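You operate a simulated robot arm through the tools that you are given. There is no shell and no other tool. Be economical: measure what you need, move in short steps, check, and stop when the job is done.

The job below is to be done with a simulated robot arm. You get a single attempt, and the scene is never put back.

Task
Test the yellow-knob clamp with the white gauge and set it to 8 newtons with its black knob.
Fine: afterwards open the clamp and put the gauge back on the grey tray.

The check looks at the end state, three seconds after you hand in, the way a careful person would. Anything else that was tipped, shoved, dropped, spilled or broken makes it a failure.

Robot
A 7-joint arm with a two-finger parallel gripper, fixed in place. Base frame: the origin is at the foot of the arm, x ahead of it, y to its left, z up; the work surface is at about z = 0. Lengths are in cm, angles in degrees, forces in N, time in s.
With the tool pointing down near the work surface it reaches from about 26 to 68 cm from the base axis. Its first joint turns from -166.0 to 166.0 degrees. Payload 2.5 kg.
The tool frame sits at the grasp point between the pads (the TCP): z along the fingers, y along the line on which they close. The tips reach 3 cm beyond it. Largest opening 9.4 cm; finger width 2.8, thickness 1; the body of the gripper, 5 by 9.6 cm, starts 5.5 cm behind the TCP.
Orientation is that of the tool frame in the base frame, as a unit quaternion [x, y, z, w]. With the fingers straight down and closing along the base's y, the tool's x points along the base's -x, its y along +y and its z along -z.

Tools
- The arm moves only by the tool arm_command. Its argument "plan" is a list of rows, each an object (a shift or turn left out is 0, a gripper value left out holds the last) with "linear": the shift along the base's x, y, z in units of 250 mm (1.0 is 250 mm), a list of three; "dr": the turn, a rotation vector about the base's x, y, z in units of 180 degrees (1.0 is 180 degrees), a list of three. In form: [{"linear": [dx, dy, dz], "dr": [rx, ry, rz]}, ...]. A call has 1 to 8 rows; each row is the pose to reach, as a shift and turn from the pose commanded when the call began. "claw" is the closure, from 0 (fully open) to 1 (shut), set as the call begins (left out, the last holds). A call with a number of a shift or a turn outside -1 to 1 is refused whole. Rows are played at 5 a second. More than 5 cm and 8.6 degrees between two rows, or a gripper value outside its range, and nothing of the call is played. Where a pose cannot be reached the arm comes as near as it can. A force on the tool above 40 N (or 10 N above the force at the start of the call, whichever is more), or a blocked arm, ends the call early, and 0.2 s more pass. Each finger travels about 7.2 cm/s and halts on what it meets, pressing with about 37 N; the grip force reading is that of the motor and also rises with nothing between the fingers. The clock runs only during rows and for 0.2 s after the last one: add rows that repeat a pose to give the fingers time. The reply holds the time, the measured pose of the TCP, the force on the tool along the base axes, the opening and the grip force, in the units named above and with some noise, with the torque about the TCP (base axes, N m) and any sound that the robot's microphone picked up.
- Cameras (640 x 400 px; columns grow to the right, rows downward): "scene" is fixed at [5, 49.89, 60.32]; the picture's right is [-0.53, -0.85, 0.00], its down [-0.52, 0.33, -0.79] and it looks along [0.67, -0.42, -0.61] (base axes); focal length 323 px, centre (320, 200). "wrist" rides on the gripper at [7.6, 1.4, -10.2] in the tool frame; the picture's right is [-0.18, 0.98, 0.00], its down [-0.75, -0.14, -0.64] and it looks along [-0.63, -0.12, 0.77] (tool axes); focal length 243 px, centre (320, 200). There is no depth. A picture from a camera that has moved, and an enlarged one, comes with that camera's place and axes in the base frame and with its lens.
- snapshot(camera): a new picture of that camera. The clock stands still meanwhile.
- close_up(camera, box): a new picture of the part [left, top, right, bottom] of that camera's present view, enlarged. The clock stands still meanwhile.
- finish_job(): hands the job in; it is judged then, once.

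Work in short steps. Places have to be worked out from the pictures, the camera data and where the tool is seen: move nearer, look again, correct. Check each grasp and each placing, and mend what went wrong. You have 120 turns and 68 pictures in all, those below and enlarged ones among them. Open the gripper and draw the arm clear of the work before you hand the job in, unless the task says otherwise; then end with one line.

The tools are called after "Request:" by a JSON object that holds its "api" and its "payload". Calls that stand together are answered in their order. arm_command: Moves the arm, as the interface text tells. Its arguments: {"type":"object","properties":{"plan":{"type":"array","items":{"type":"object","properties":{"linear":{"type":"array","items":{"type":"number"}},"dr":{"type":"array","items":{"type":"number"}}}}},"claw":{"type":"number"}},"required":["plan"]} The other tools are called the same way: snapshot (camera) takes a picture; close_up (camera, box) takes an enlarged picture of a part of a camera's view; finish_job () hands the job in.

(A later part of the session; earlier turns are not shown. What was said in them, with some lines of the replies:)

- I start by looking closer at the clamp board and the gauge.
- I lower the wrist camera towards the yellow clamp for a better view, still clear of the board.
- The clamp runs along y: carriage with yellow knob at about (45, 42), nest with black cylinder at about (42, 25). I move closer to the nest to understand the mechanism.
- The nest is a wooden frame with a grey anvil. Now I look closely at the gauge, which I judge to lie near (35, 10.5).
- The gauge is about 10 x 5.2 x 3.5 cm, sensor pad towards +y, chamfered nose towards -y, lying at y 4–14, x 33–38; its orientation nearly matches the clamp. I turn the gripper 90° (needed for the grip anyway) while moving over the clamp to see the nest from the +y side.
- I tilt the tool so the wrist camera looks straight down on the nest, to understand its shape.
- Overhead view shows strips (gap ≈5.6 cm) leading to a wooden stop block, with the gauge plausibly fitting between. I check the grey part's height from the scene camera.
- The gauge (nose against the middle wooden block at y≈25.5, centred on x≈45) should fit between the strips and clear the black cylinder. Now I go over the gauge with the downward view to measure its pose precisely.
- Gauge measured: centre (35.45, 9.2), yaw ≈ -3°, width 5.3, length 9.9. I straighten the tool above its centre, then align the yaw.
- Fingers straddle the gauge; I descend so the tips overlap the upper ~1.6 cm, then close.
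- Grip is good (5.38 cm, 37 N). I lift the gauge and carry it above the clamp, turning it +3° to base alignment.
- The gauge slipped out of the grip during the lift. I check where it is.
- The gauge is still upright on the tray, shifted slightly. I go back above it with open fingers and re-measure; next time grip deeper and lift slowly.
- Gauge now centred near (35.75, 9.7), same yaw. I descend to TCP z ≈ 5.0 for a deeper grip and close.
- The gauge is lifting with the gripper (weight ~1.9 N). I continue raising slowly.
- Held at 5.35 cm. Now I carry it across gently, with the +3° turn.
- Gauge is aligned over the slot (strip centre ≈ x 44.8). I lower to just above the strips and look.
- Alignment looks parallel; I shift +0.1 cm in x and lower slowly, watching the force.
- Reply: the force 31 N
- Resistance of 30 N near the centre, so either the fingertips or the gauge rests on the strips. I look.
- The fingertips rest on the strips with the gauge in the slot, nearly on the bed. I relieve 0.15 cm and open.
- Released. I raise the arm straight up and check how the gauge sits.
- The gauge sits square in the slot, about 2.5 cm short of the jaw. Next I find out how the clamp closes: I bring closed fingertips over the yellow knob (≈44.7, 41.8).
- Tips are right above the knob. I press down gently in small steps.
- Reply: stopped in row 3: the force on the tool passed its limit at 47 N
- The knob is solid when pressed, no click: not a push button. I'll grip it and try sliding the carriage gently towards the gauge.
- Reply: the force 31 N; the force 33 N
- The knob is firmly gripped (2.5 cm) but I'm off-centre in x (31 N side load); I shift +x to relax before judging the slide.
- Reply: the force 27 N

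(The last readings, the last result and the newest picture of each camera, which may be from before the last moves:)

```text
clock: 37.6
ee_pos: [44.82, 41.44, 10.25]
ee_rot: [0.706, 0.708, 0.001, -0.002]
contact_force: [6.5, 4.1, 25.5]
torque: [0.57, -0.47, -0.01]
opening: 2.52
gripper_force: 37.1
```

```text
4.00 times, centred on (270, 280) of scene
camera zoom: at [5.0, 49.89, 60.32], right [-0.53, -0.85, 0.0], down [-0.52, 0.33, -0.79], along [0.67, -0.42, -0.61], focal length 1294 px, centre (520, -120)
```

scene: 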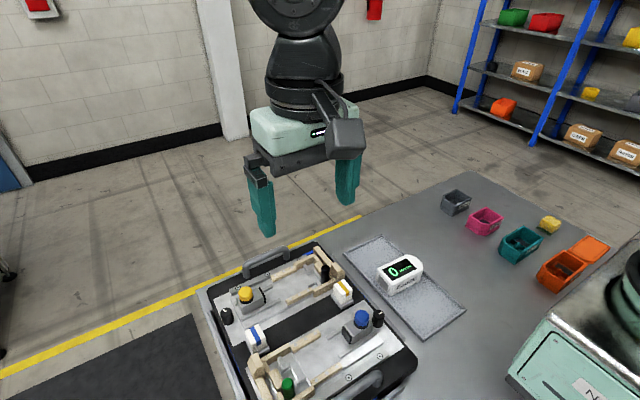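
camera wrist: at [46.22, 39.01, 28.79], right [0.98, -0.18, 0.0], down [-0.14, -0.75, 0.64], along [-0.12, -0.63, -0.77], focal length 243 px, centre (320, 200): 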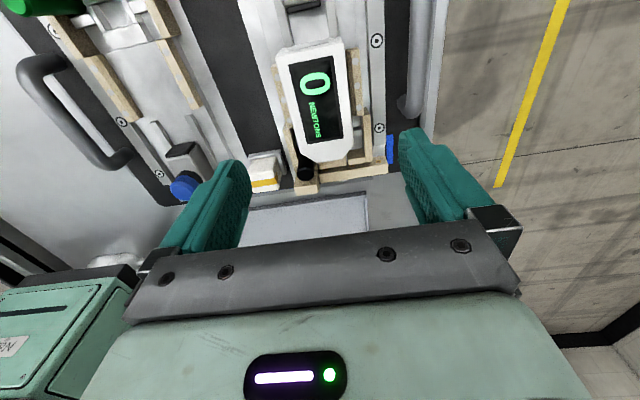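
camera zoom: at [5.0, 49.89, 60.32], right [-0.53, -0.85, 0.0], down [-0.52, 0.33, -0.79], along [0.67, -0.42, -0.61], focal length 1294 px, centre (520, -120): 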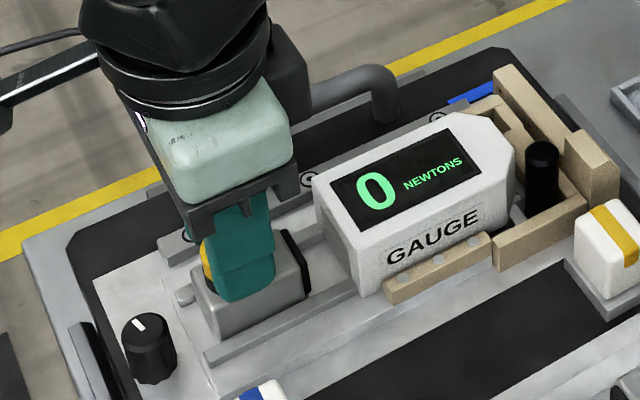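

The carriage moved ~0.4 cm with low force, so the clamp closes by sliding. I ease up 0.1 cm in z and continue towards the gauge in small steps.

Request:
{"api": "arm_command", "payload": {"plan": [{"linear": [0.002, -0.01, 0.006]}, {"linear": [0.002, -0.025, 0.006]}, {"linear": [0.002, -0.04, 0.006]}, {"linear": [0.002, -0.05, 0.006]}, {"linear": [0.002, -0.05, 0.006]}]}}

Request:
{"api": "close_up", "payload": {"camera": "scene", "box": [200, 230, 340, 330]}}

```text
clock: 38.8
ee_pos: [44.87, 40.07, 10.1]
ee_rot: [0.706, 0.708, -0.001, -0.002]
contact_force: [-22.2, -4.6, 30.6]
torque: [-0.25, 0.41, 0.03]
opening: 2.53
gripper_force: 37.3
```

```text
4.00 times, centred on (270, 280) of scene
camera zoom: at [5.0, 49.89, 60.32], right [-0.53, -0.85, 0.0], down [-0.52, 0.33, -0.79], along [0.67, -0.42, -0.61], focal length 1294 px, centre (520, -120)
```

zoom: 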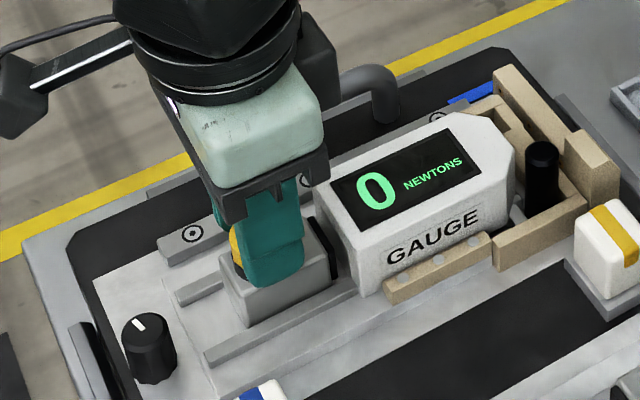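

It slides well. Gap is now ~1 cm. I relax the x and z loads and continue in small steps towards contact.

Request:
{"api": "arm_command", "payload": {"plan": [{"linear": [-0.008, -0.005, 0.01]}, {"linear": [-0.008, -0.015, 0.01]}, {"linear": [-0.008, -0.025, 0.01]}, {"linear": [-0.008, -0.025, 0.01]}]}}

Request:
{"api": "close_up", "payload": {"camera": "scene", "box": [230, 230, 350, 320]}}

```text
clock: 39.8
ee_pos: [44.91, 39.34, 10.24]
ee_rot: [0.707, 0.708, -0.003, 0.0]
contact_force: [-1.3, -10.7, -0.2]
torque: [-0.34, -0.38, 0.07]
opening: 2.55
gripper_force: 37.4
```

```text
4.44 times, centred on (290, 275) of scene
camera zoom: at [5.0, 49.89, 60.32], right [-0.53, -0.85, 0.0], down [-0.52, 0.33, -0.79], along [0.67, -0.42, -0.61], focal length 1437 px, centre (453, -133)
```

zoom: 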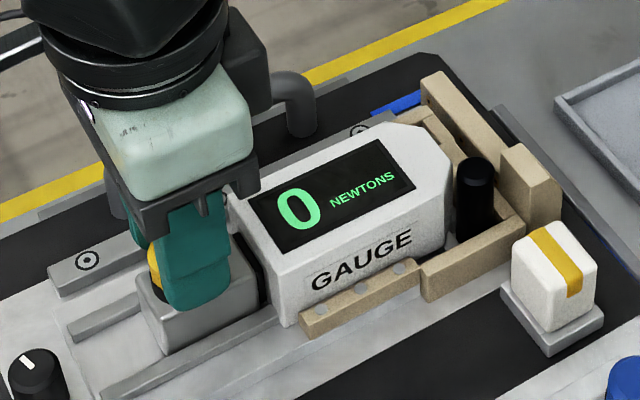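

Pad is about to touch the gauge. Another small step.

Request:
{"api": "arm_command", "payload": {"plan": [{"linear": [0, -0.008, 0]}, {"linear": [0, -0.016, 0]}, {"linear": [0, -0.024, 0]}, {"linear": [0, -0.024, 0]}]}}

Request:
{"api": "close_up", "payload": {"camera": "scene", "box": [230, 230, 350, 320]}}

```text
clock: 40.8
ee_pos: [44.83, 38.83, 10.3]
ee_rot: [0.706, 0.708, 0.0, -0.001]
contact_force: [1.9, 2.4, 0.2]
torque: [0.19, -0.34, -0.15]
opening: 2.54
gripper_force: 37.0
```

```text
4.44 times, centred on (290, 275) of scene
camera zoom: at [5.0, 49.89, 60.32], right [-0.53, -0.85, 0.0], down [-0.52, 0.33, -0.79], along [0.67, -0.42, -0.61], focal length 1437 px, centre (453, -133)
```

zoom: 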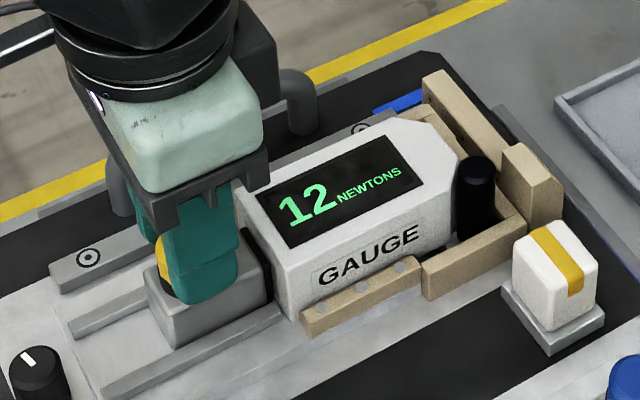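

The gauge reads 12 N. I release the knob and lift clear to see whether the clamp holds by itself.

Request:
{"api": "arm_command", "payload": {"plan": [{"linear": [0, 0, 0]}, {"linear": [0, 0, 0]}, {"linear": [0, 0, 0.1]}, {"linear": [0, 0, 0.25]}, {"linear": [0, 0, 0.25]}], "claw": 0.45}}

Request:
{"api": "close_up", "payload": {"camera": "scene", "box": [200, 230, 340, 330]}}

```text
clock: 42.0
ee_pos: [44.98, 38.49, 16.65]
ee_rot: [0.707, 0.708, 0.0, 0.001]
contact_force: [0.7, 0.5, 0.1]
torque: [0.02, -0.02, 0.0]
opening: 5.16
gripper_force: 0.0
```

```text
4.00 times, centred on (270, 280) of scene
camera zoom: at [5.0, 49.89, 60.32], right [-0.53, -0.85, 0.0], down [-0.52, 0.33, -0.79], along [0.67, -0.42, -0.61], focal length 1294 px, centre (520, -120)
```

zoom: 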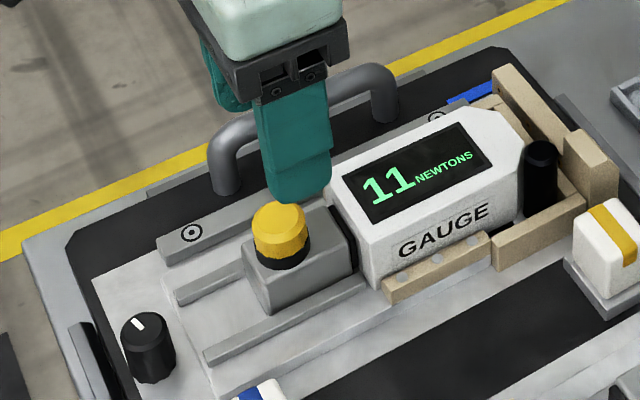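

The clamp holds by itself: 11 N without my push. Now I go over the black knob (≈44.5, 46.1) and view it with the wrist camera.

Request:
{"api": "arm_command", "payload": {"plan": [{"linear": [0, 0.1, 0]}, {"linear": [-0.01, 0.2, 0]}, {"linear": [-0.02, 0.3, -0.05]}, {"linear": [-0.02, 0.3, -0.12]}, {"linear": [-0.02, 0.3, -0.12]}]}}

Request:
{"api": "close_up", "payload": {"camera": "wrist", "box": [240, 120, 400, 240]}}

```text
clock: 43.2
ee_pos: [44.31, 45.95, 13.66]
ee_rot: [0.707, 0.707, 0.001, 0.0]
contact_force: [0.1, -0.2, -0.3]
torque: [0.02, -0.01, -0.01]
opening: 5.17
gripper_force: 0.0
```

```text
3.33 times, centred on (320, 180) of wrist
camera zoom: at [45.58, 53.57, 23.9], right [0.98, -0.18, 0.0], down [-0.14, -0.75, 0.64], along [-0.12, -0.63, -0.77], focal length 809 px, centre (320, 267)
```

zoom: 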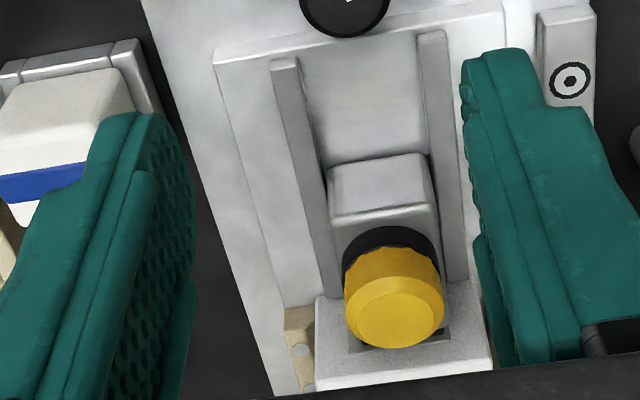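

Request:
{"api": "close_up", "payload": {"camera": "wrist", "box": [270, 60, 390, 140]}}

```text
5.00 times, centred on (330, 100) of wrist
camera zoom: at [45.58, 53.57, 23.9], right [0.98, -0.18, 0.0], down [-0.14, -0.75, 0.64], along [-0.12, -0.63, -0.77], focal length 1213 px, centre (270, 700)
```

zoom: 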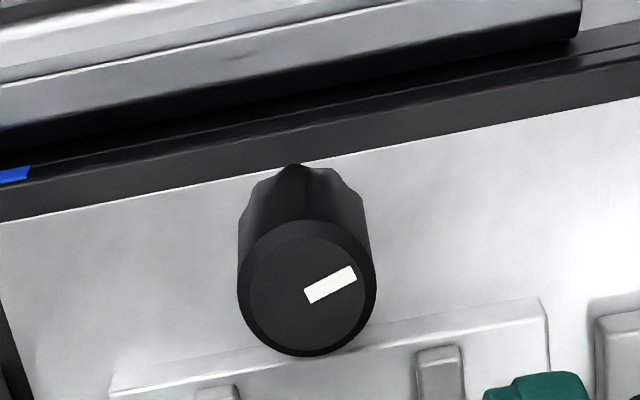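

The black knob's centre is ≈(44.85, 46.4), pointer ≈24° CCW from +x. I lower the open fingers around it.

Request:
{"api": "arm_command", "payload": {"plan": [{"linear": [0.022, 0.018, -0.05]}, {"linear": [0.022, 0.018, -0.13]}, {"linear": [0.022, 0.018, -0.2]}, {"linear": [0.022, 0.018, -0.2]}]}}

Request:
{"api": "close_up", "payload": {"camera": "scene", "box": [200, 250, 320, 330]}}

```text
clock: 44.2
ee_pos: [44.85, 46.66, 8.78]
ee_rot: [0.707, 0.708, 0.001, 0.0]
contact_force: [-0.1, -0.3, 0.3]
torque: [0.0, -0.02, 0.01]
opening: 5.17
gripper_force: 0.1
```

```text
5.00 times, centred on (260, 290) of scene
camera zoom: at [5.0, 49.89, 60.32], right [-0.53, -0.85, 0.0], down [-0.52, 0.33, -0.79], along [0.67, -0.42, -0.61], focal length 1617 px, centre (620, -250)
```

zoom: 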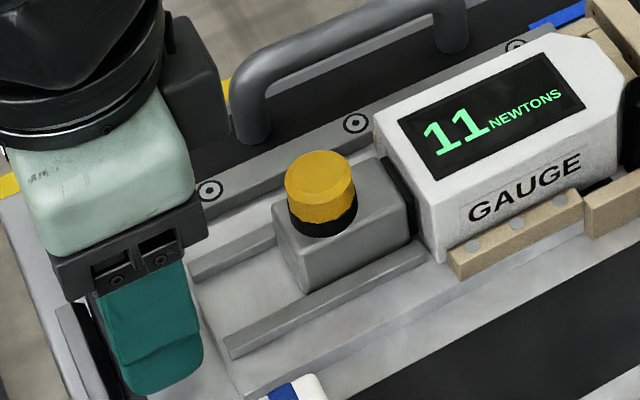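

Fingers straddle the knob; I go down the last 1.5 cm and close on it.

Request:
{"api": "arm_command", "payload": {"plan": [{"linear": [0, -0.006, -0.03]}, {"linear": [0, -0.006, -0.06]}, {"linear": [0, -0.006, -0.06]}]}}

Request:
{"api": "arm_command", "payload": {"plan": [{"linear": [0, 0, 0]}, {"linear": [0, 0, 0]}, {"linear": [0, 0, 0]}], "claw": 1}}

```text
clock: 45.0
ee_pos: [44.8, 46.55, 7.28]
ee_rot: [0.706, 0.708, -0.001, 0.0]
contact_force: [0.6, 0.2, -0.1]
torque: [0.0, 0.02, 0.0]
opening: 5.17
gripper_force: 0.0
```

```text
clock: 45.8
ee_pos: [44.83, 46.57, 7.39]
ee_rot: [0.706, 0.708, 0.001, 0.0]
contact_force: [9.2, 4.1, -0.6]
torque: [0.3, -0.23, 0.03]
opening: 2.11
gripper_force: 37.4
```

Gripped on the black knob (2.1 cm, small side load). I turn it 20° counter-clockwise and read the gauge.

Request:
{"api": "arm_command", "payload": {"plan": [{"dr": [0, 0, 0.028]}, {"dr": [0, 0, 0.056]}, {"dr": [0, 0, 0.084]}, {"dr": [0, 0, 0.111]}, {"dr": [0, 0, 0.111]}]}}

Request:
{"api": "close_up", "payload": {"camera": "scene", "box": [200, 250, 320, 330]}}

```text
clock: 47.0
ee_pos: [44.84, 46.51, 7.32]
ee_rot: [0.573, 0.819, -0.001, -0.001]
contact_force: [-8.6, -16.6, 18.5]
torque: [-0.98, 0.05, -0.04]
opening: 2.12
gripper_force: 37.0
```

```text
5.00 times, centred on (260, 290) of scene
camera zoom: at [5.0, 49.89, 60.32], right [-0.53, -0.85, 0.0], down [-0.52, 0.33, -0.79], along [0.67, -0.42, -0.61], focal length 1617 px, centre (620, -250)
```

zoom: 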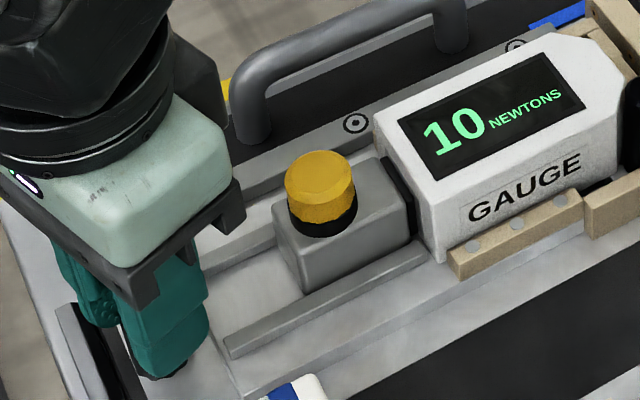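

11 → 10: counter-clockwise lowers it. I turn another 20°, relaxing y and z a little.

Request:
{"api": "arm_command", "payload": {"plan": [{"linear": [0, -0.003, 0.004], "dr": [0, 0, 0.028]}, {"linear": [-0.002, -0.005, 0.006], "dr": [0, 0, 0.056]}, {"linear": [-0.002, -0.006, 0.006], "dr": [0, 0, 0.084]}, {"linear": [-0.002, -0.006, 0.006], "dr": [0, 0, 0.111]}, {"linear": [-0.002, -0.006, 0.006], "dr": [0, 0, 0.111]}]}}

Request:
{"api": "close_up", "payload": {"camera": "scene", "box": [200, 250, 320, 330]}}

```text
clock: 48.2
ee_pos: [44.78, 46.41, 7.26]
ee_rot: [0.421, 0.907, 0.0, -0.001]
contact_force: [4.8, 6.7, -0.2]
torque: [0.93, 0.46, 0.02]
opening: 2.1
gripper_force: 37.2
```

```text
5.00 times, centred on (260, 290) of scene
camera zoom: at [5.0, 49.89, 60.32], right [-0.53, -0.85, 0.0], down [-0.52, 0.33, -0.79], along [0.67, -0.42, -0.61], focal length 1617 px, centre (620, -250)
```

zoom: 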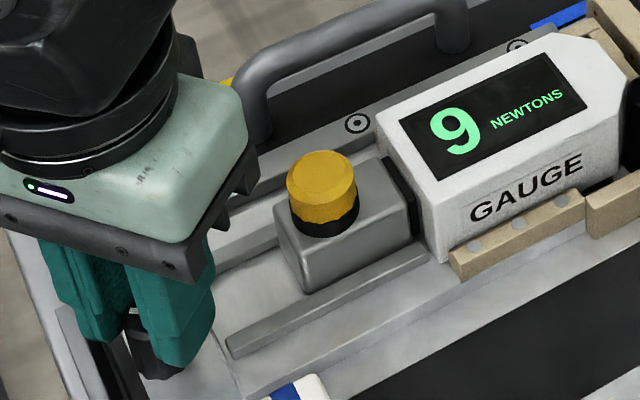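

Reads 9. I turn 12° more.

Request:
{"api": "arm_command", "payload": {"plan": [{"dr": [0, 0, 0.022]}, {"dr": [0, 0, 0.045]}, {"dr": [0, 0, 0.067]}, {"dr": [0, 0, 0.067]}]}}

Request:
{"api": "close_up", "payload": {"camera": "scene", "box": [200, 250, 320, 330]}}

```text
clock: 49.2
ee_pos: [44.86, 46.42, 7.28]
ee_rot: [0.325, 0.946, -0.001, 0.0]
contact_force: [-4.5, -1.5, 0.2]
torque: [-0.28, -0.39, 0.02]
opening: 2.09
gripper_force: 36.8
```

```text
5.00 times, centred on (260, 290) of scene
camera zoom: at [5.0, 49.89, 60.32], right [-0.53, -0.85, 0.0], down [-0.52, 0.33, -0.79], along [0.67, -0.42, -0.61], focal length 1617 px, centre (620, -250)
```

zoom: 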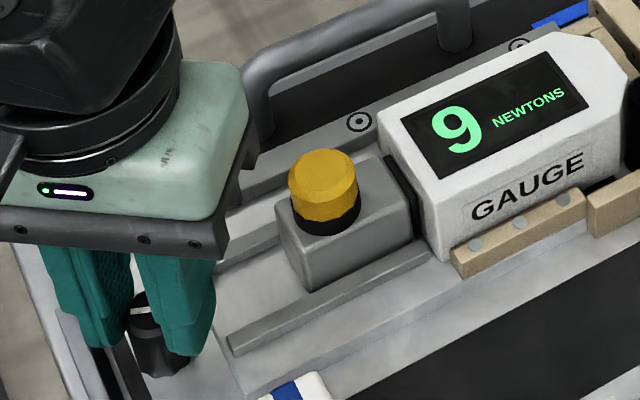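

Still 9; I notice the case may have crept ~0.1 cm, so I keep side loads low. Another 8°.

Request:
{"api": "arm_command", "payload": {"plan": [{"dr": [0, 0, 0.015]}, {"dr": [0, 0, 0.03]}, {"dr": [0, 0, 0.045]}, {"dr": [0, 0, 0.045]}]}}

Request:
{"api": "close_up", "payload": {"camera": "scene", "box": [200, 250, 320, 330]}}

```text
clock: 50.2
ee_pos: [44.9, 46.33, 7.41]
ee_rot: [0.257, 0.966, -0.001, -0.001]
contact_force: [-9.1, -11.1, 0.3]
torque: [-0.41, 0.36, -0.04]
opening: 2.13
gripper_force: 37.1
```

```text
5.00 times, centred on (260, 290) of scene
camera zoom: at [5.0, 49.89, 60.32], right [-0.53, -0.85, 0.0], down [-0.52, 0.33, -0.79], along [0.67, -0.42, -0.61], focal length 1617 px, centre (620, -250)
```

zoom: 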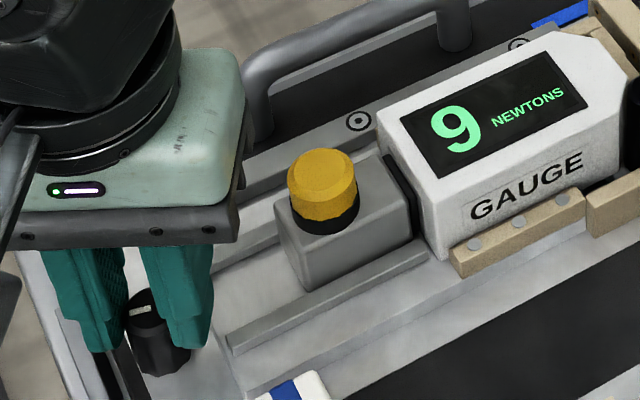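

Still 9. Another 10°.

Request:
{"api": "arm_command", "payload": {"plan": [{"linear": [-0.002, -0.002, 0], "dr": [0, 0, 0.018]}, {"linear": [-0.002, -0.002, 0], "dr": [0, 0, 0.037]}, {"linear": [-0.002, -0.002, 0], "dr": [0, 0, 0.056]}, {"linear": [-0.002, -0.002, 0], "dr": [0, 0, 0.056]}]}}

Request:
{"api": "close_up", "payload": {"camera": "scene", "box": [200, 250, 320, 330]}}

```text
clock: 51.2
ee_pos: [44.78, 46.26, 7.3]
ee_rot: [0.17, 0.985, 0.0, 0.0]
contact_force: [0.0, -5.3, 0.3]
torque: [-0.01, -0.15, -0.01]
opening: 2.1
gripper_force: 36.8
```

```text
5.00 times, centred on (260, 290) of scene
camera zoom: at [5.0, 49.89, 60.32], right [-0.53, -0.85, 0.0], down [-0.52, 0.33, -0.79], along [0.67, -0.42, -0.61], focal length 1617 px, centre (620, -250)
```

zoom: 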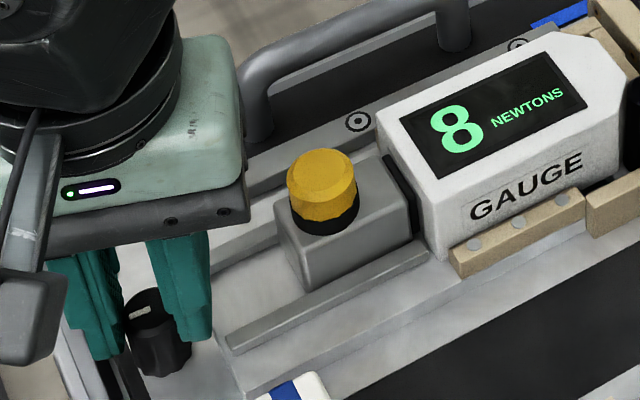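

It reads 8, just past the 9/8 threshold (about 28° per newton), so I add 10° to centre it at 8.0.

Request:
{"api": "arm_command", "payload": {"plan": [{"dr": [0, 0, 0.018]}, {"dr": [0, 0, 0.037]}, {"dr": [0, 0, 0.056]}, {"dr": [0, 0, 0.056]}]}}

Request:
{"api": "arm_command", "payload": {"plan": [{"linear": [0, 0, 0]}, {"linear": [0, 0, 0]}, {"linear": [0, 0, 0.1]}, {"linear": [0, 0, 0.22]}, {"linear": [0, 0, 0.35]}, {"linear": [0, 0, 0.35]}], "claw": 0.45}}

Request:
{"api": "close_up", "payload": {"camera": "scene", "box": [200, 230, 340, 330]}}

```text
clock: 52.2
ee_pos: [44.77, 46.35, 7.41]
ee_rot: [0.083, 0.997, 0.0, -0.003]
contact_force: [-4.2, -6.6, -0.5]
torque: [-0.15, -0.17, -0.05]
opening: 2.11
gripper_force: 37.3
```

```text
clock: 53.6
ee_pos: [44.84, 46.37, 16.25]
ee_rot: [0.085, 0.996, 0.0, -0.001]
contact_force: [0.8, 0.1, -0.6]
torque: [0.02, 0.01, 0.0]
opening: 5.16
gripper_force: 0.1
```

```text
4.00 times, centred on (270, 280) of scene
camera zoom: at [5.0, 49.89, 60.32], right [-0.53, -0.85, 0.0], down [-0.52, 0.33, -0.79], along [0.67, -0.42, -0.61], focal length 1294 px, centre (520, -120)
```

zoom: 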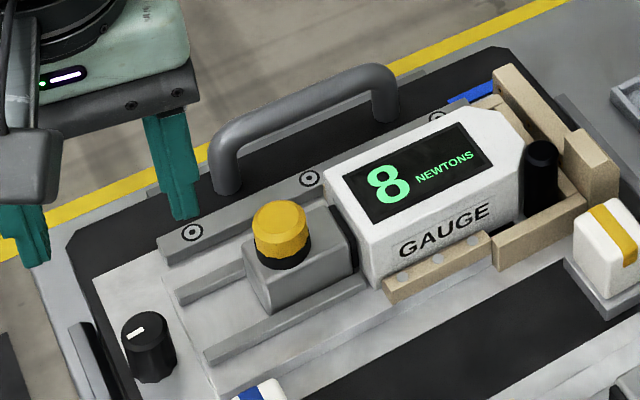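

It holds 8 N hands-off. Now I turn the gripper back and go over the yellow knob (≈44.85, 38.85) to open the clamp.

Request:
{"api": "arm_command", "payload": {"plan": [{"dr": [0, 0, -0.044]}, {"dr": [0, 0, -0.088]}, {"dr": [0, 0, -0.132]}, {"dr": [0, 0, -0.176]}, {"linear": [0, -0.08, 0], "dr": [0, 0, -0.22]}, {"linear": [0, -0.16, 0], "dr": [0, 0, -0.264]}, {"linear": [0, -0.24, 0], "dr": [0, 0, -0.308]}, {"linear": [0, -0.3, 0], "dr": [0, 0, -0.352]}]}}

Request:
{"api": "arm_command", "payload": {"plan": [{"dr": [0, 0, -0.044]}, {"dr": [0, 0, -0.088]}, {"linear": [0, 0, -0.05], "dr": [0, 0, -0.094]}, {"linear": [0, 0, -0.1], "dr": [0, 0, -0.094]}, {"linear": [0, 0, -0.1], "dr": [0, 0, -0.094]}]}}

Request:
{"api": "close_up", "payload": {"camera": "scene", "box": [200, 230, 340, 330]}}

```text
clock: 55.4
ee_pos: [44.85, 38.93, 16.28]
ee_rot: [0.596, 0.803, 0.0, -0.002]
contact_force: [0.1, 0.1, 0.6]
torque: [0.04, 0.01, 0.02]
opening: 5.14
gripper_force: 0.0
```

```text
clock: 56.6
ee_pos: [44.83, 38.88, 13.67]
ee_rot: [0.707, 0.707, 0.0, -0.001]
contact_force: [-0.2, -0.1, -0.6]
torque: [-0.02, 0.0, 0.0]
opening: 5.17
gripper_force: 0.0
```

```text
4.00 times, centred on (270, 280) of scene
camera zoom: at [5.0, 49.89, 60.32], right [-0.53, -0.85, 0.0], down [-0.52, 0.33, -0.79], along [0.67, -0.42, -0.61], focal length 1294 px, centre (520, -120)
```

zoom: 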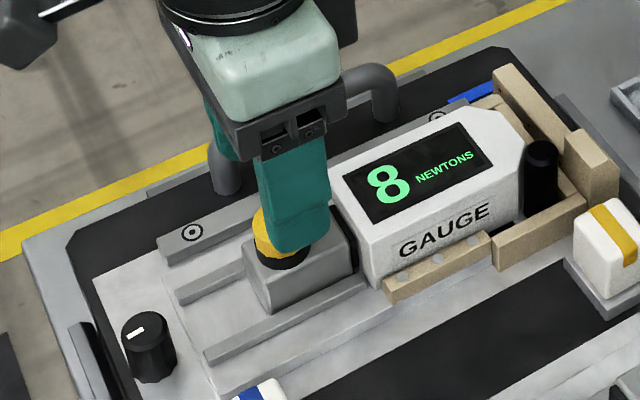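

In position above the knob; I descend, grip, and then slide it back.

Request:
{"api": "arm_command", "payload": {"plan": [{"linear": [0.002, 0, -0.06]}, {"linear": [0.002, 0, -0.13]}, {"linear": [0.002, 0, -0.13]}]}}

Request:
{"api": "arm_command", "payload": {"plan": [{"linear": [0, 0, 0]}, {"linear": [0, 0, 0]}, {"linear": [0, 0, 0]}], "claw": 1}}

Request:
{"api": "arm_command", "payload": {"plan": [{"linear": [0, 0.012, 0]}, {"linear": [0, 0.024, 0]}, {"linear": [0, 0.036, 0]}, {"linear": [0, 0.048, 0]}, {"linear": [0, 0.048, 0]}]}}

```text
clock: 57.4
ee_pos: [44.91, 38.91, 10.37]
ee_rot: [0.706, 0.708, 0.001, 0.0]
contact_force: [0.3, 0.3, 0.0]
torque: [0.0, 0.0, 0.0]
opening: 5.15
gripper_force: 0.1
```

```text
clock: 58.2
ee_pos: [44.92, 38.95, 10.52]
ee_rot: [0.706, 0.708, -0.001, -0.001]
contact_force: [-6.7, -1.3, 2.1]
torque: [-0.01, -0.1, 0.02]
opening: 2.51
gripper_force: 36.6
```

```text
clock: 59.4
ee_pos: [44.9, 40.17, 10.46]
ee_rot: [0.706, 0.708, 0.001, 0.0]
contact_force: [-5.7, -3.1, 6.5]
torque: [-0.48, 0.42, 0.06]
opening: 2.52
gripper_force: 36.8
```

The carriage moves back easily. I slide it the remaining ~1.7 cm to the original position.

Request:
{"api": "arm_command", "payload": {"plan": [{"linear": [-0.002, 0.015, 0]}, {"linear": [-0.002, 0.03, 0]}, {"linear": [-0.002, 0.045, 0]}, {"linear": [-0.002, 0.062, 0]}, {"linear": [-0.002, 0.062, 0]}]}}

Request:
{"api": "close_up", "payload": {"camera": "scene", "box": [200, 230, 340, 330]}}

```text
clock: 60.6
ee_pos: [44.9, 41.65, 10.38]
ee_rot: [0.707, 0.707, 0.001, 0.0]
contact_force: [15.4, 4.0, 0.1]
torque: [-0.08, -0.17, 0.02]
opening: 2.53
gripper_force: 37.2
```

```text
4.00 times, centred on (270, 280) of scene
camera zoom: at [5.0, 49.89, 60.32], right [-0.53, -0.85, 0.0], down [-0.52, 0.33, -0.79], along [0.67, -0.42, -0.61], focal length 1294 px, centre (520, -120)
```

zoom: 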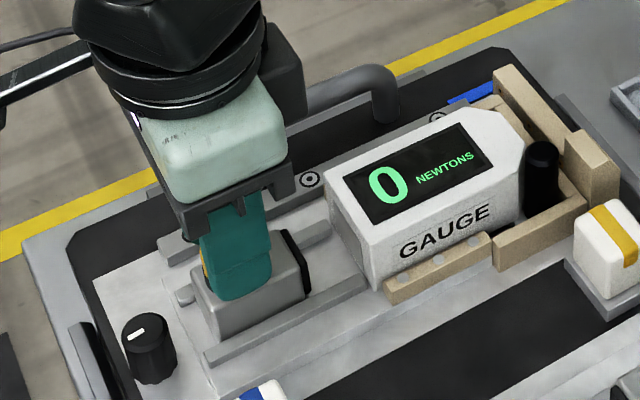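

Gauge back to 0. I slide the last ~0.25 cm, release and lift.

Request:
{"api": "arm_command", "payload": {"plan": [{"linear": [0.003, 0.006, 0]}, {"linear": [0.004, 0.012, 0]}, {"linear": [0.004, 0.012, 0]}]}}

Request:
{"api": "arm_command", "payload": {"plan": [{"linear": [0, 0, 0]}, {"linear": [0, 0, 0]}, {"linear": [0, 0, 0.1]}, {"linear": [0, 0, 0.25]}, {"linear": [0, 0, 0.25]}], "claw": 0.45}}

Request:
{"api": "arm_command", "payload": {"plan": [{"linear": [0, -0.15, 0]}, {"linear": [0, -0.3, 0]}, {"linear": [0, -0.43, 0]}, {"linear": [0, -0.43, -0.05]}, {"linear": [0, -0.43, -0.05]}], "claw": 0}}

Request:
{"api": "close_up", "payload": {"camera": "scene", "box": [200, 230, 340, 330]}}

Request:
{"api": "snapshot", "payload": {"camera": "wrist"}}

```text
clock: 61.4
ee_pos: [44.88, 42.03, 10.37]
ee_rot: [0.707, 0.707, 0.0, -0.001]
contact_force: [-0.6, -0.8, 6.8]
torque: [-0.13, -0.22, 0.04]
opening: 2.54
gripper_force: 36.7
```

```text
clock: 62.6
ee_pos: [44.7, 41.69, 16.63]
ee_rot: [0.706, 0.708, 0.0, 0.0]
contact_force: [0.0, 0.2, -0.2]
torque: [0.01, -0.01, 0.02]
opening: 5.18
gripper_force: 0.2
```

```text
clock: 63.8
ee_pos: [44.69, 31.08, 15.44]
ee_rot: [0.706, 0.708, 0.001, 0.0]
contact_force: [-0.6, -0.1, -0.3]
torque: [-0.03, -0.01, 0.0]
opening: 9.42
gripper_force: 0.0
```

```text
4.00 times, centred on (270, 280) of scene
camera zoom: at [5.0, 49.89, 60.32], right [-0.53, -0.85, 0.0], down [-0.52, 0.33, -0.79], along [0.67, -0.42, -0.61], focal length 1294 px, centre (520, -120)
```

zoom: 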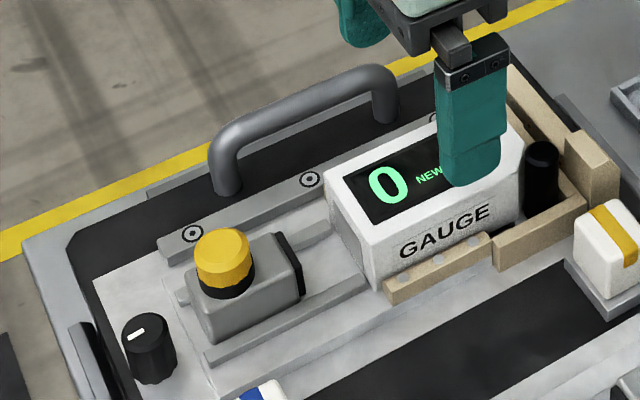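

```text
12 pictures are left
camera wrist: at [46.11, 38.63, 25.63], right [0.98, -0.18, 0.0], down [-0.14, -0.75, 0.64], along [-0.12, -0.63, -0.77], focal length 243 px, centre (320, 200)
```

wrist: 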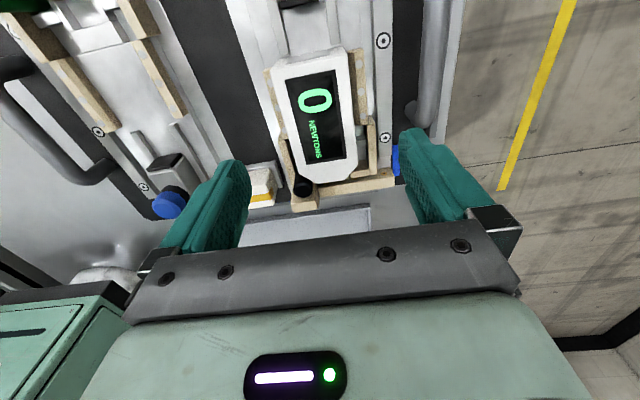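

Clamp is open as at the start, with the gauge free. I descend to just above the strips (TCP z ≈ 8.15) to grip the gauge.

Request:
{"api": "arm_command", "payload": {"plan": [{"linear": [0.006, -0.012, -0.1]}, {"linear": [0.006, -0.012, -0.2]}, {"linear": [0.006, -0.012, -0.27]}, {"linear": [0.006, -0.012, -0.29]}, {"linear": [0.006, -0.012, -0.29]}]}}

Request:
{"api": "arm_command", "payload": {"plan": [{"linear": [0, 0, 0]}, {"linear": [0, 0, 0]}, {"linear": [0, 0, 0]}, {"linear": [0, 0, 0]}, {"linear": [0, 0, 0.01]}, {"linear": [0, 0, 0.02]}, {"linear": [0, 0, 0.04]}, {"linear": [0, 0, 0.06]}], "claw": 1}}

Request:
{"api": "close_up", "payload": {"camera": "scene", "box": [240, 230, 360, 320]}}

```text
clock: 65.0
ee_pos: [45.09, 30.97, 8.35]
ee_rot: [0.707, 0.708, 0.001, -0.001]
contact_force: [0.3, -0.4, 0.1]
torque: [0.01, -0.02, -0.03]
opening: 9.41
gripper_force: 0.1
```

```text
clock: 66.8
ee_pos: [44.88, 30.75, 9.67]
ee_rot: [0.707, 0.707, -0.001, 0.001]
contact_force: [0.1, 1.3, -2.1]
torque: [0.01, 0.0, 0.01]
opening: 5.33
gripper_force: 36.9
```

```text
4.44 times, centred on (300, 275) of scene
camera zoom: at [5.0, 49.89, 60.32], right [-0.53, -0.85, 0.0], down [-0.52, 0.33, -0.79], along [0.67, -0.42, -0.61], focal length 1437 px, centre (409, -133)
```

zoom: 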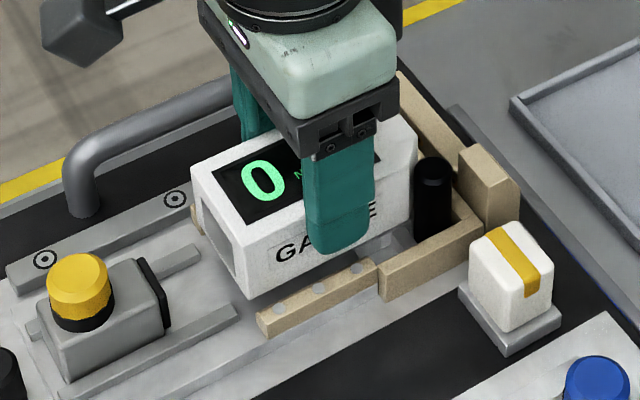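

The gauge is lifted and held (−2.1 N, 5.33 cm). I raise it slowly to travel height.

Request:
{"api": "arm_command", "payload": {"plan": [{"linear": [0, 0.005, 0.03]}, {"linear": [0, 0.01, 0.07]}, {"linear": [0, 0.01, 0.12]}, {"linear": [0, 0.01, 0.18]}, {"linear": [0, 0.01, 0.24]}, {"linear": [0, 0.01, 0.28]}, {"linear": [0, 0.01, 0.29]}]}}

Request:
{"api": "arm_command", "payload": {"plan": [{"linear": [-0.03, -0.08, 0]}, {"linear": [-0.08, -0.2, 0], "dr": [0, 0, -0.006]}, {"linear": [-0.14, -0.34, 0], "dr": [0, 0, -0.012]}, {"linear": [-0.2, -0.48, 0], "dr": [0, 0, -0.0172]}, {"linear": [-0.27, -0.62, 0], "dr": [0, 0, -0.0172]}, {"linear": [-0.33, -0.74, 0], "dr": [0, 0, -0.0172]}, {"linear": [-0.362, -0.84, 0], "dr": [0, 0, -0.0172]}, {"linear": [-0.37, -0.866, 0], "dr": [0, 0, -0.0172]}]}}

```text
clock: 68.4
ee_pos: [44.98, 31.09, 16.96]
ee_rot: [0.706, 0.708, -0.001, 0.0]
contact_force: [0.6, 0.4, -2.0]
torque: [0.01, 0.04, 0.0]
opening: 5.34
gripper_force: 37.2
```

```text
clock: 70.2
ee_pos: [35.66, 9.32, 16.73]
ee_rot: [0.725, 0.688, 0.002, 0.0]
contact_force: [0.0, 0.2, -1.5]
torque: [0.03, 0.03, 0.01]
opening: 5.37
gripper_force: 36.9
```

Above the tray at the original place, still held. I lower in stages.

Request:
{"api": "arm_command", "payload": {"plan": [{"linear": [0, 0, -0.08]}, {"linear": [0, 0, -0.18]}, {"linear": [0, 0, -0.28]}, {"linear": [0, 0, -0.37]}, {"linear": [0, 0, -0.41]}, {"linear": [0, 0, -0.41]}]}}

Request:
{"api": "close_up", "payload": {"camera": "scene", "box": [345, 220, 475, 330]}}

```text
clock: 71.6
ee_pos: [35.73, 9.48, 6.54]
ee_rot: [0.725, 0.688, 0.0, 0.0]
contact_force: [0.7, 0.1, -1.2]
torque: [0.04, 0.04, 0.0]
opening: 5.36
gripper_force: 36.8
```

```text
3.64 times, centred on (410, 275) of scene
camera zoom: at [5.0, 49.89, 60.32], right [-0.53, -0.85, 0.0], down [-0.52, 0.33, -0.79], along [0.67, -0.42, -0.61], focal length 1176 px, centre (-7, -73)
```

zoom: 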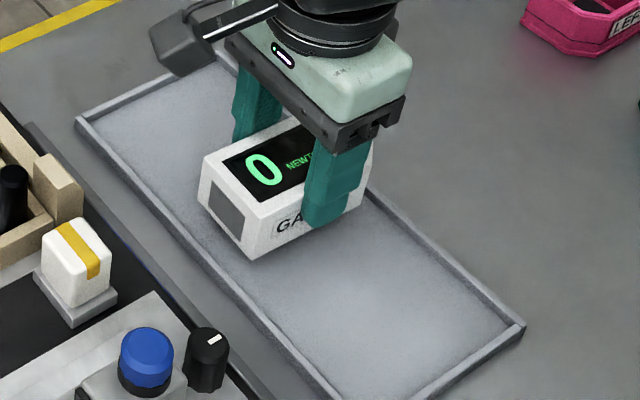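

Close to the +y rim; I shift −0.25 cm in y and lower to contact in small steps.

Request:
{"api": "arm_command", "payload": {"plan": [{"linear": [0, -0.01, -0.01]}, {"linear": [0, -0.01, -0.03]}, {"linear": [0, -0.01, -0.045]}, {"linear": [0, -0.01, -0.045]}]}}

```text
clock: 72.6
ee_pos: [35.85, 9.19, 5.51]
ee_rot: [0.725, 0.689, 0.0, -0.001]
contact_force: [-0.4, -0.4, -2.1]
torque: [0.0, 0.03, -0.01]
opening: 5.32
gripper_force: 36.7
```

Request:
{"api": "arm_command", "payload": {"plan": [{"linear": [0, 0, -0.007]}, {"linear": [0, 0, -0.014]}, {"linear": [0, 0, -0.014]}]}}

```text
clock: 73.4
ee_pos: [35.78, 9.31, 5.26]
ee_rot: [0.725, 0.688, 0.001, 0.0]
contact_force: [-2.5, 0.0, 12.1]
torque: [-0.69, 0.17, -0.11]
opening: 5.33
gripper_force: 37.3
```

The gauge is down on the tray (upward force 12 N). I release and lift slowly, then look.

Request:
{"api": "arm_command", "payload": {"plan": [{"linear": [0, 0, 0]}, {"linear": [0, 0, 0]}, {"linear": [0, 0, 0]}, {"linear": [0, 0, 0.1]}, {"linear": [0, 0, 0.25]}, {"linear": [0, 0, 0.42]}, {"linear": [-0.1, -0.1, 0.56]}, {"linear": [-0.2, -0.2, 0.7]}], "claw": 0}}

Request:
{"api": "close_up", "payload": {"camera": "scene", "box": [190, 220, 470, 400]}}

Request:
{"api": "close_up", "payload": {"camera": "scene", "box": [345, 220, 475, 330]}}

```text
clock: 75.2
ee_pos: [30.73, 4.19, 22.74]
ee_rot: [0.726, 0.688, 0.0, 0.0]
contact_force: [-0.3, 0.0, 0.0]
torque: [-0.01, 0.0, 0.0]
opening: 9.42
gripper_force: 0.1
```

```text
2.22 times, centred on (330, 310) of scene
camera zoom: at [5.0, 49.89, 60.32], right [-0.53, -0.85, 0.0], down [-0.52, 0.33, -0.79], along [0.67, -0.42, -0.61], focal length 719 px, centre (298, -44)
```

zoom: 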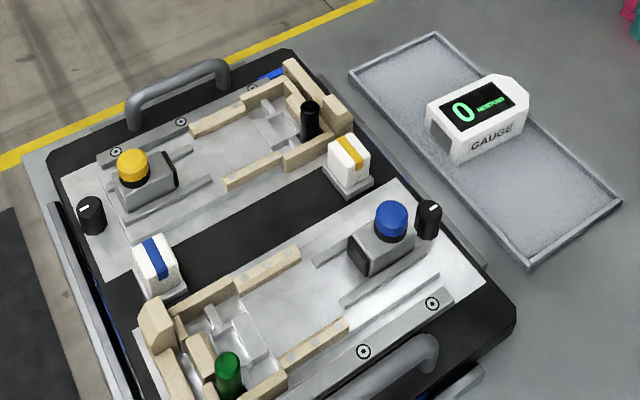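

```text
3.64 times, centred on (410, 275) of scene
camera zoom: at [5.0, 49.89, 60.32], right [-0.53, -0.85, 0.0], down [-0.52, 0.33, -0.79], along [0.67, -0.42, -0.61], focal length 1176 px, centre (-7, -73)
```

zoom: 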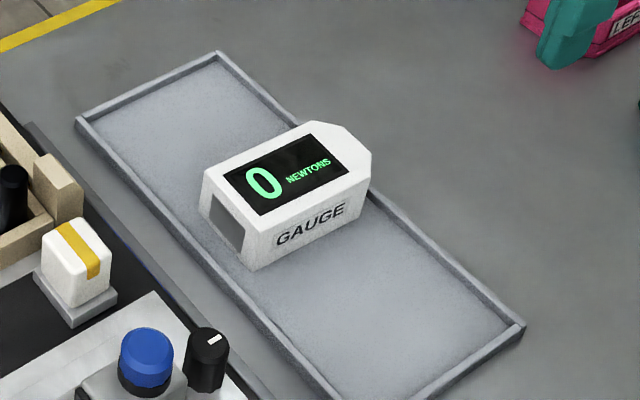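

The gauge is flat on the tray, the clamp is open, the dial is where the gauge read 8 N, everything else is in place and the arm is clear. I hand in.

Request:
{"api": "finish_job", "payload": {}}

```text
The job is handed in.
```

The yellow-knob clamp started at 11 N on the gauge. I set it to 8 N with its black knob, read hands-off, then opened the clamp and put the gauge back on the grey tray. On the first lift, the gauge slipped from the gripper and stayed upright on the tray, shifted by about half a centimetre; the second lift held.
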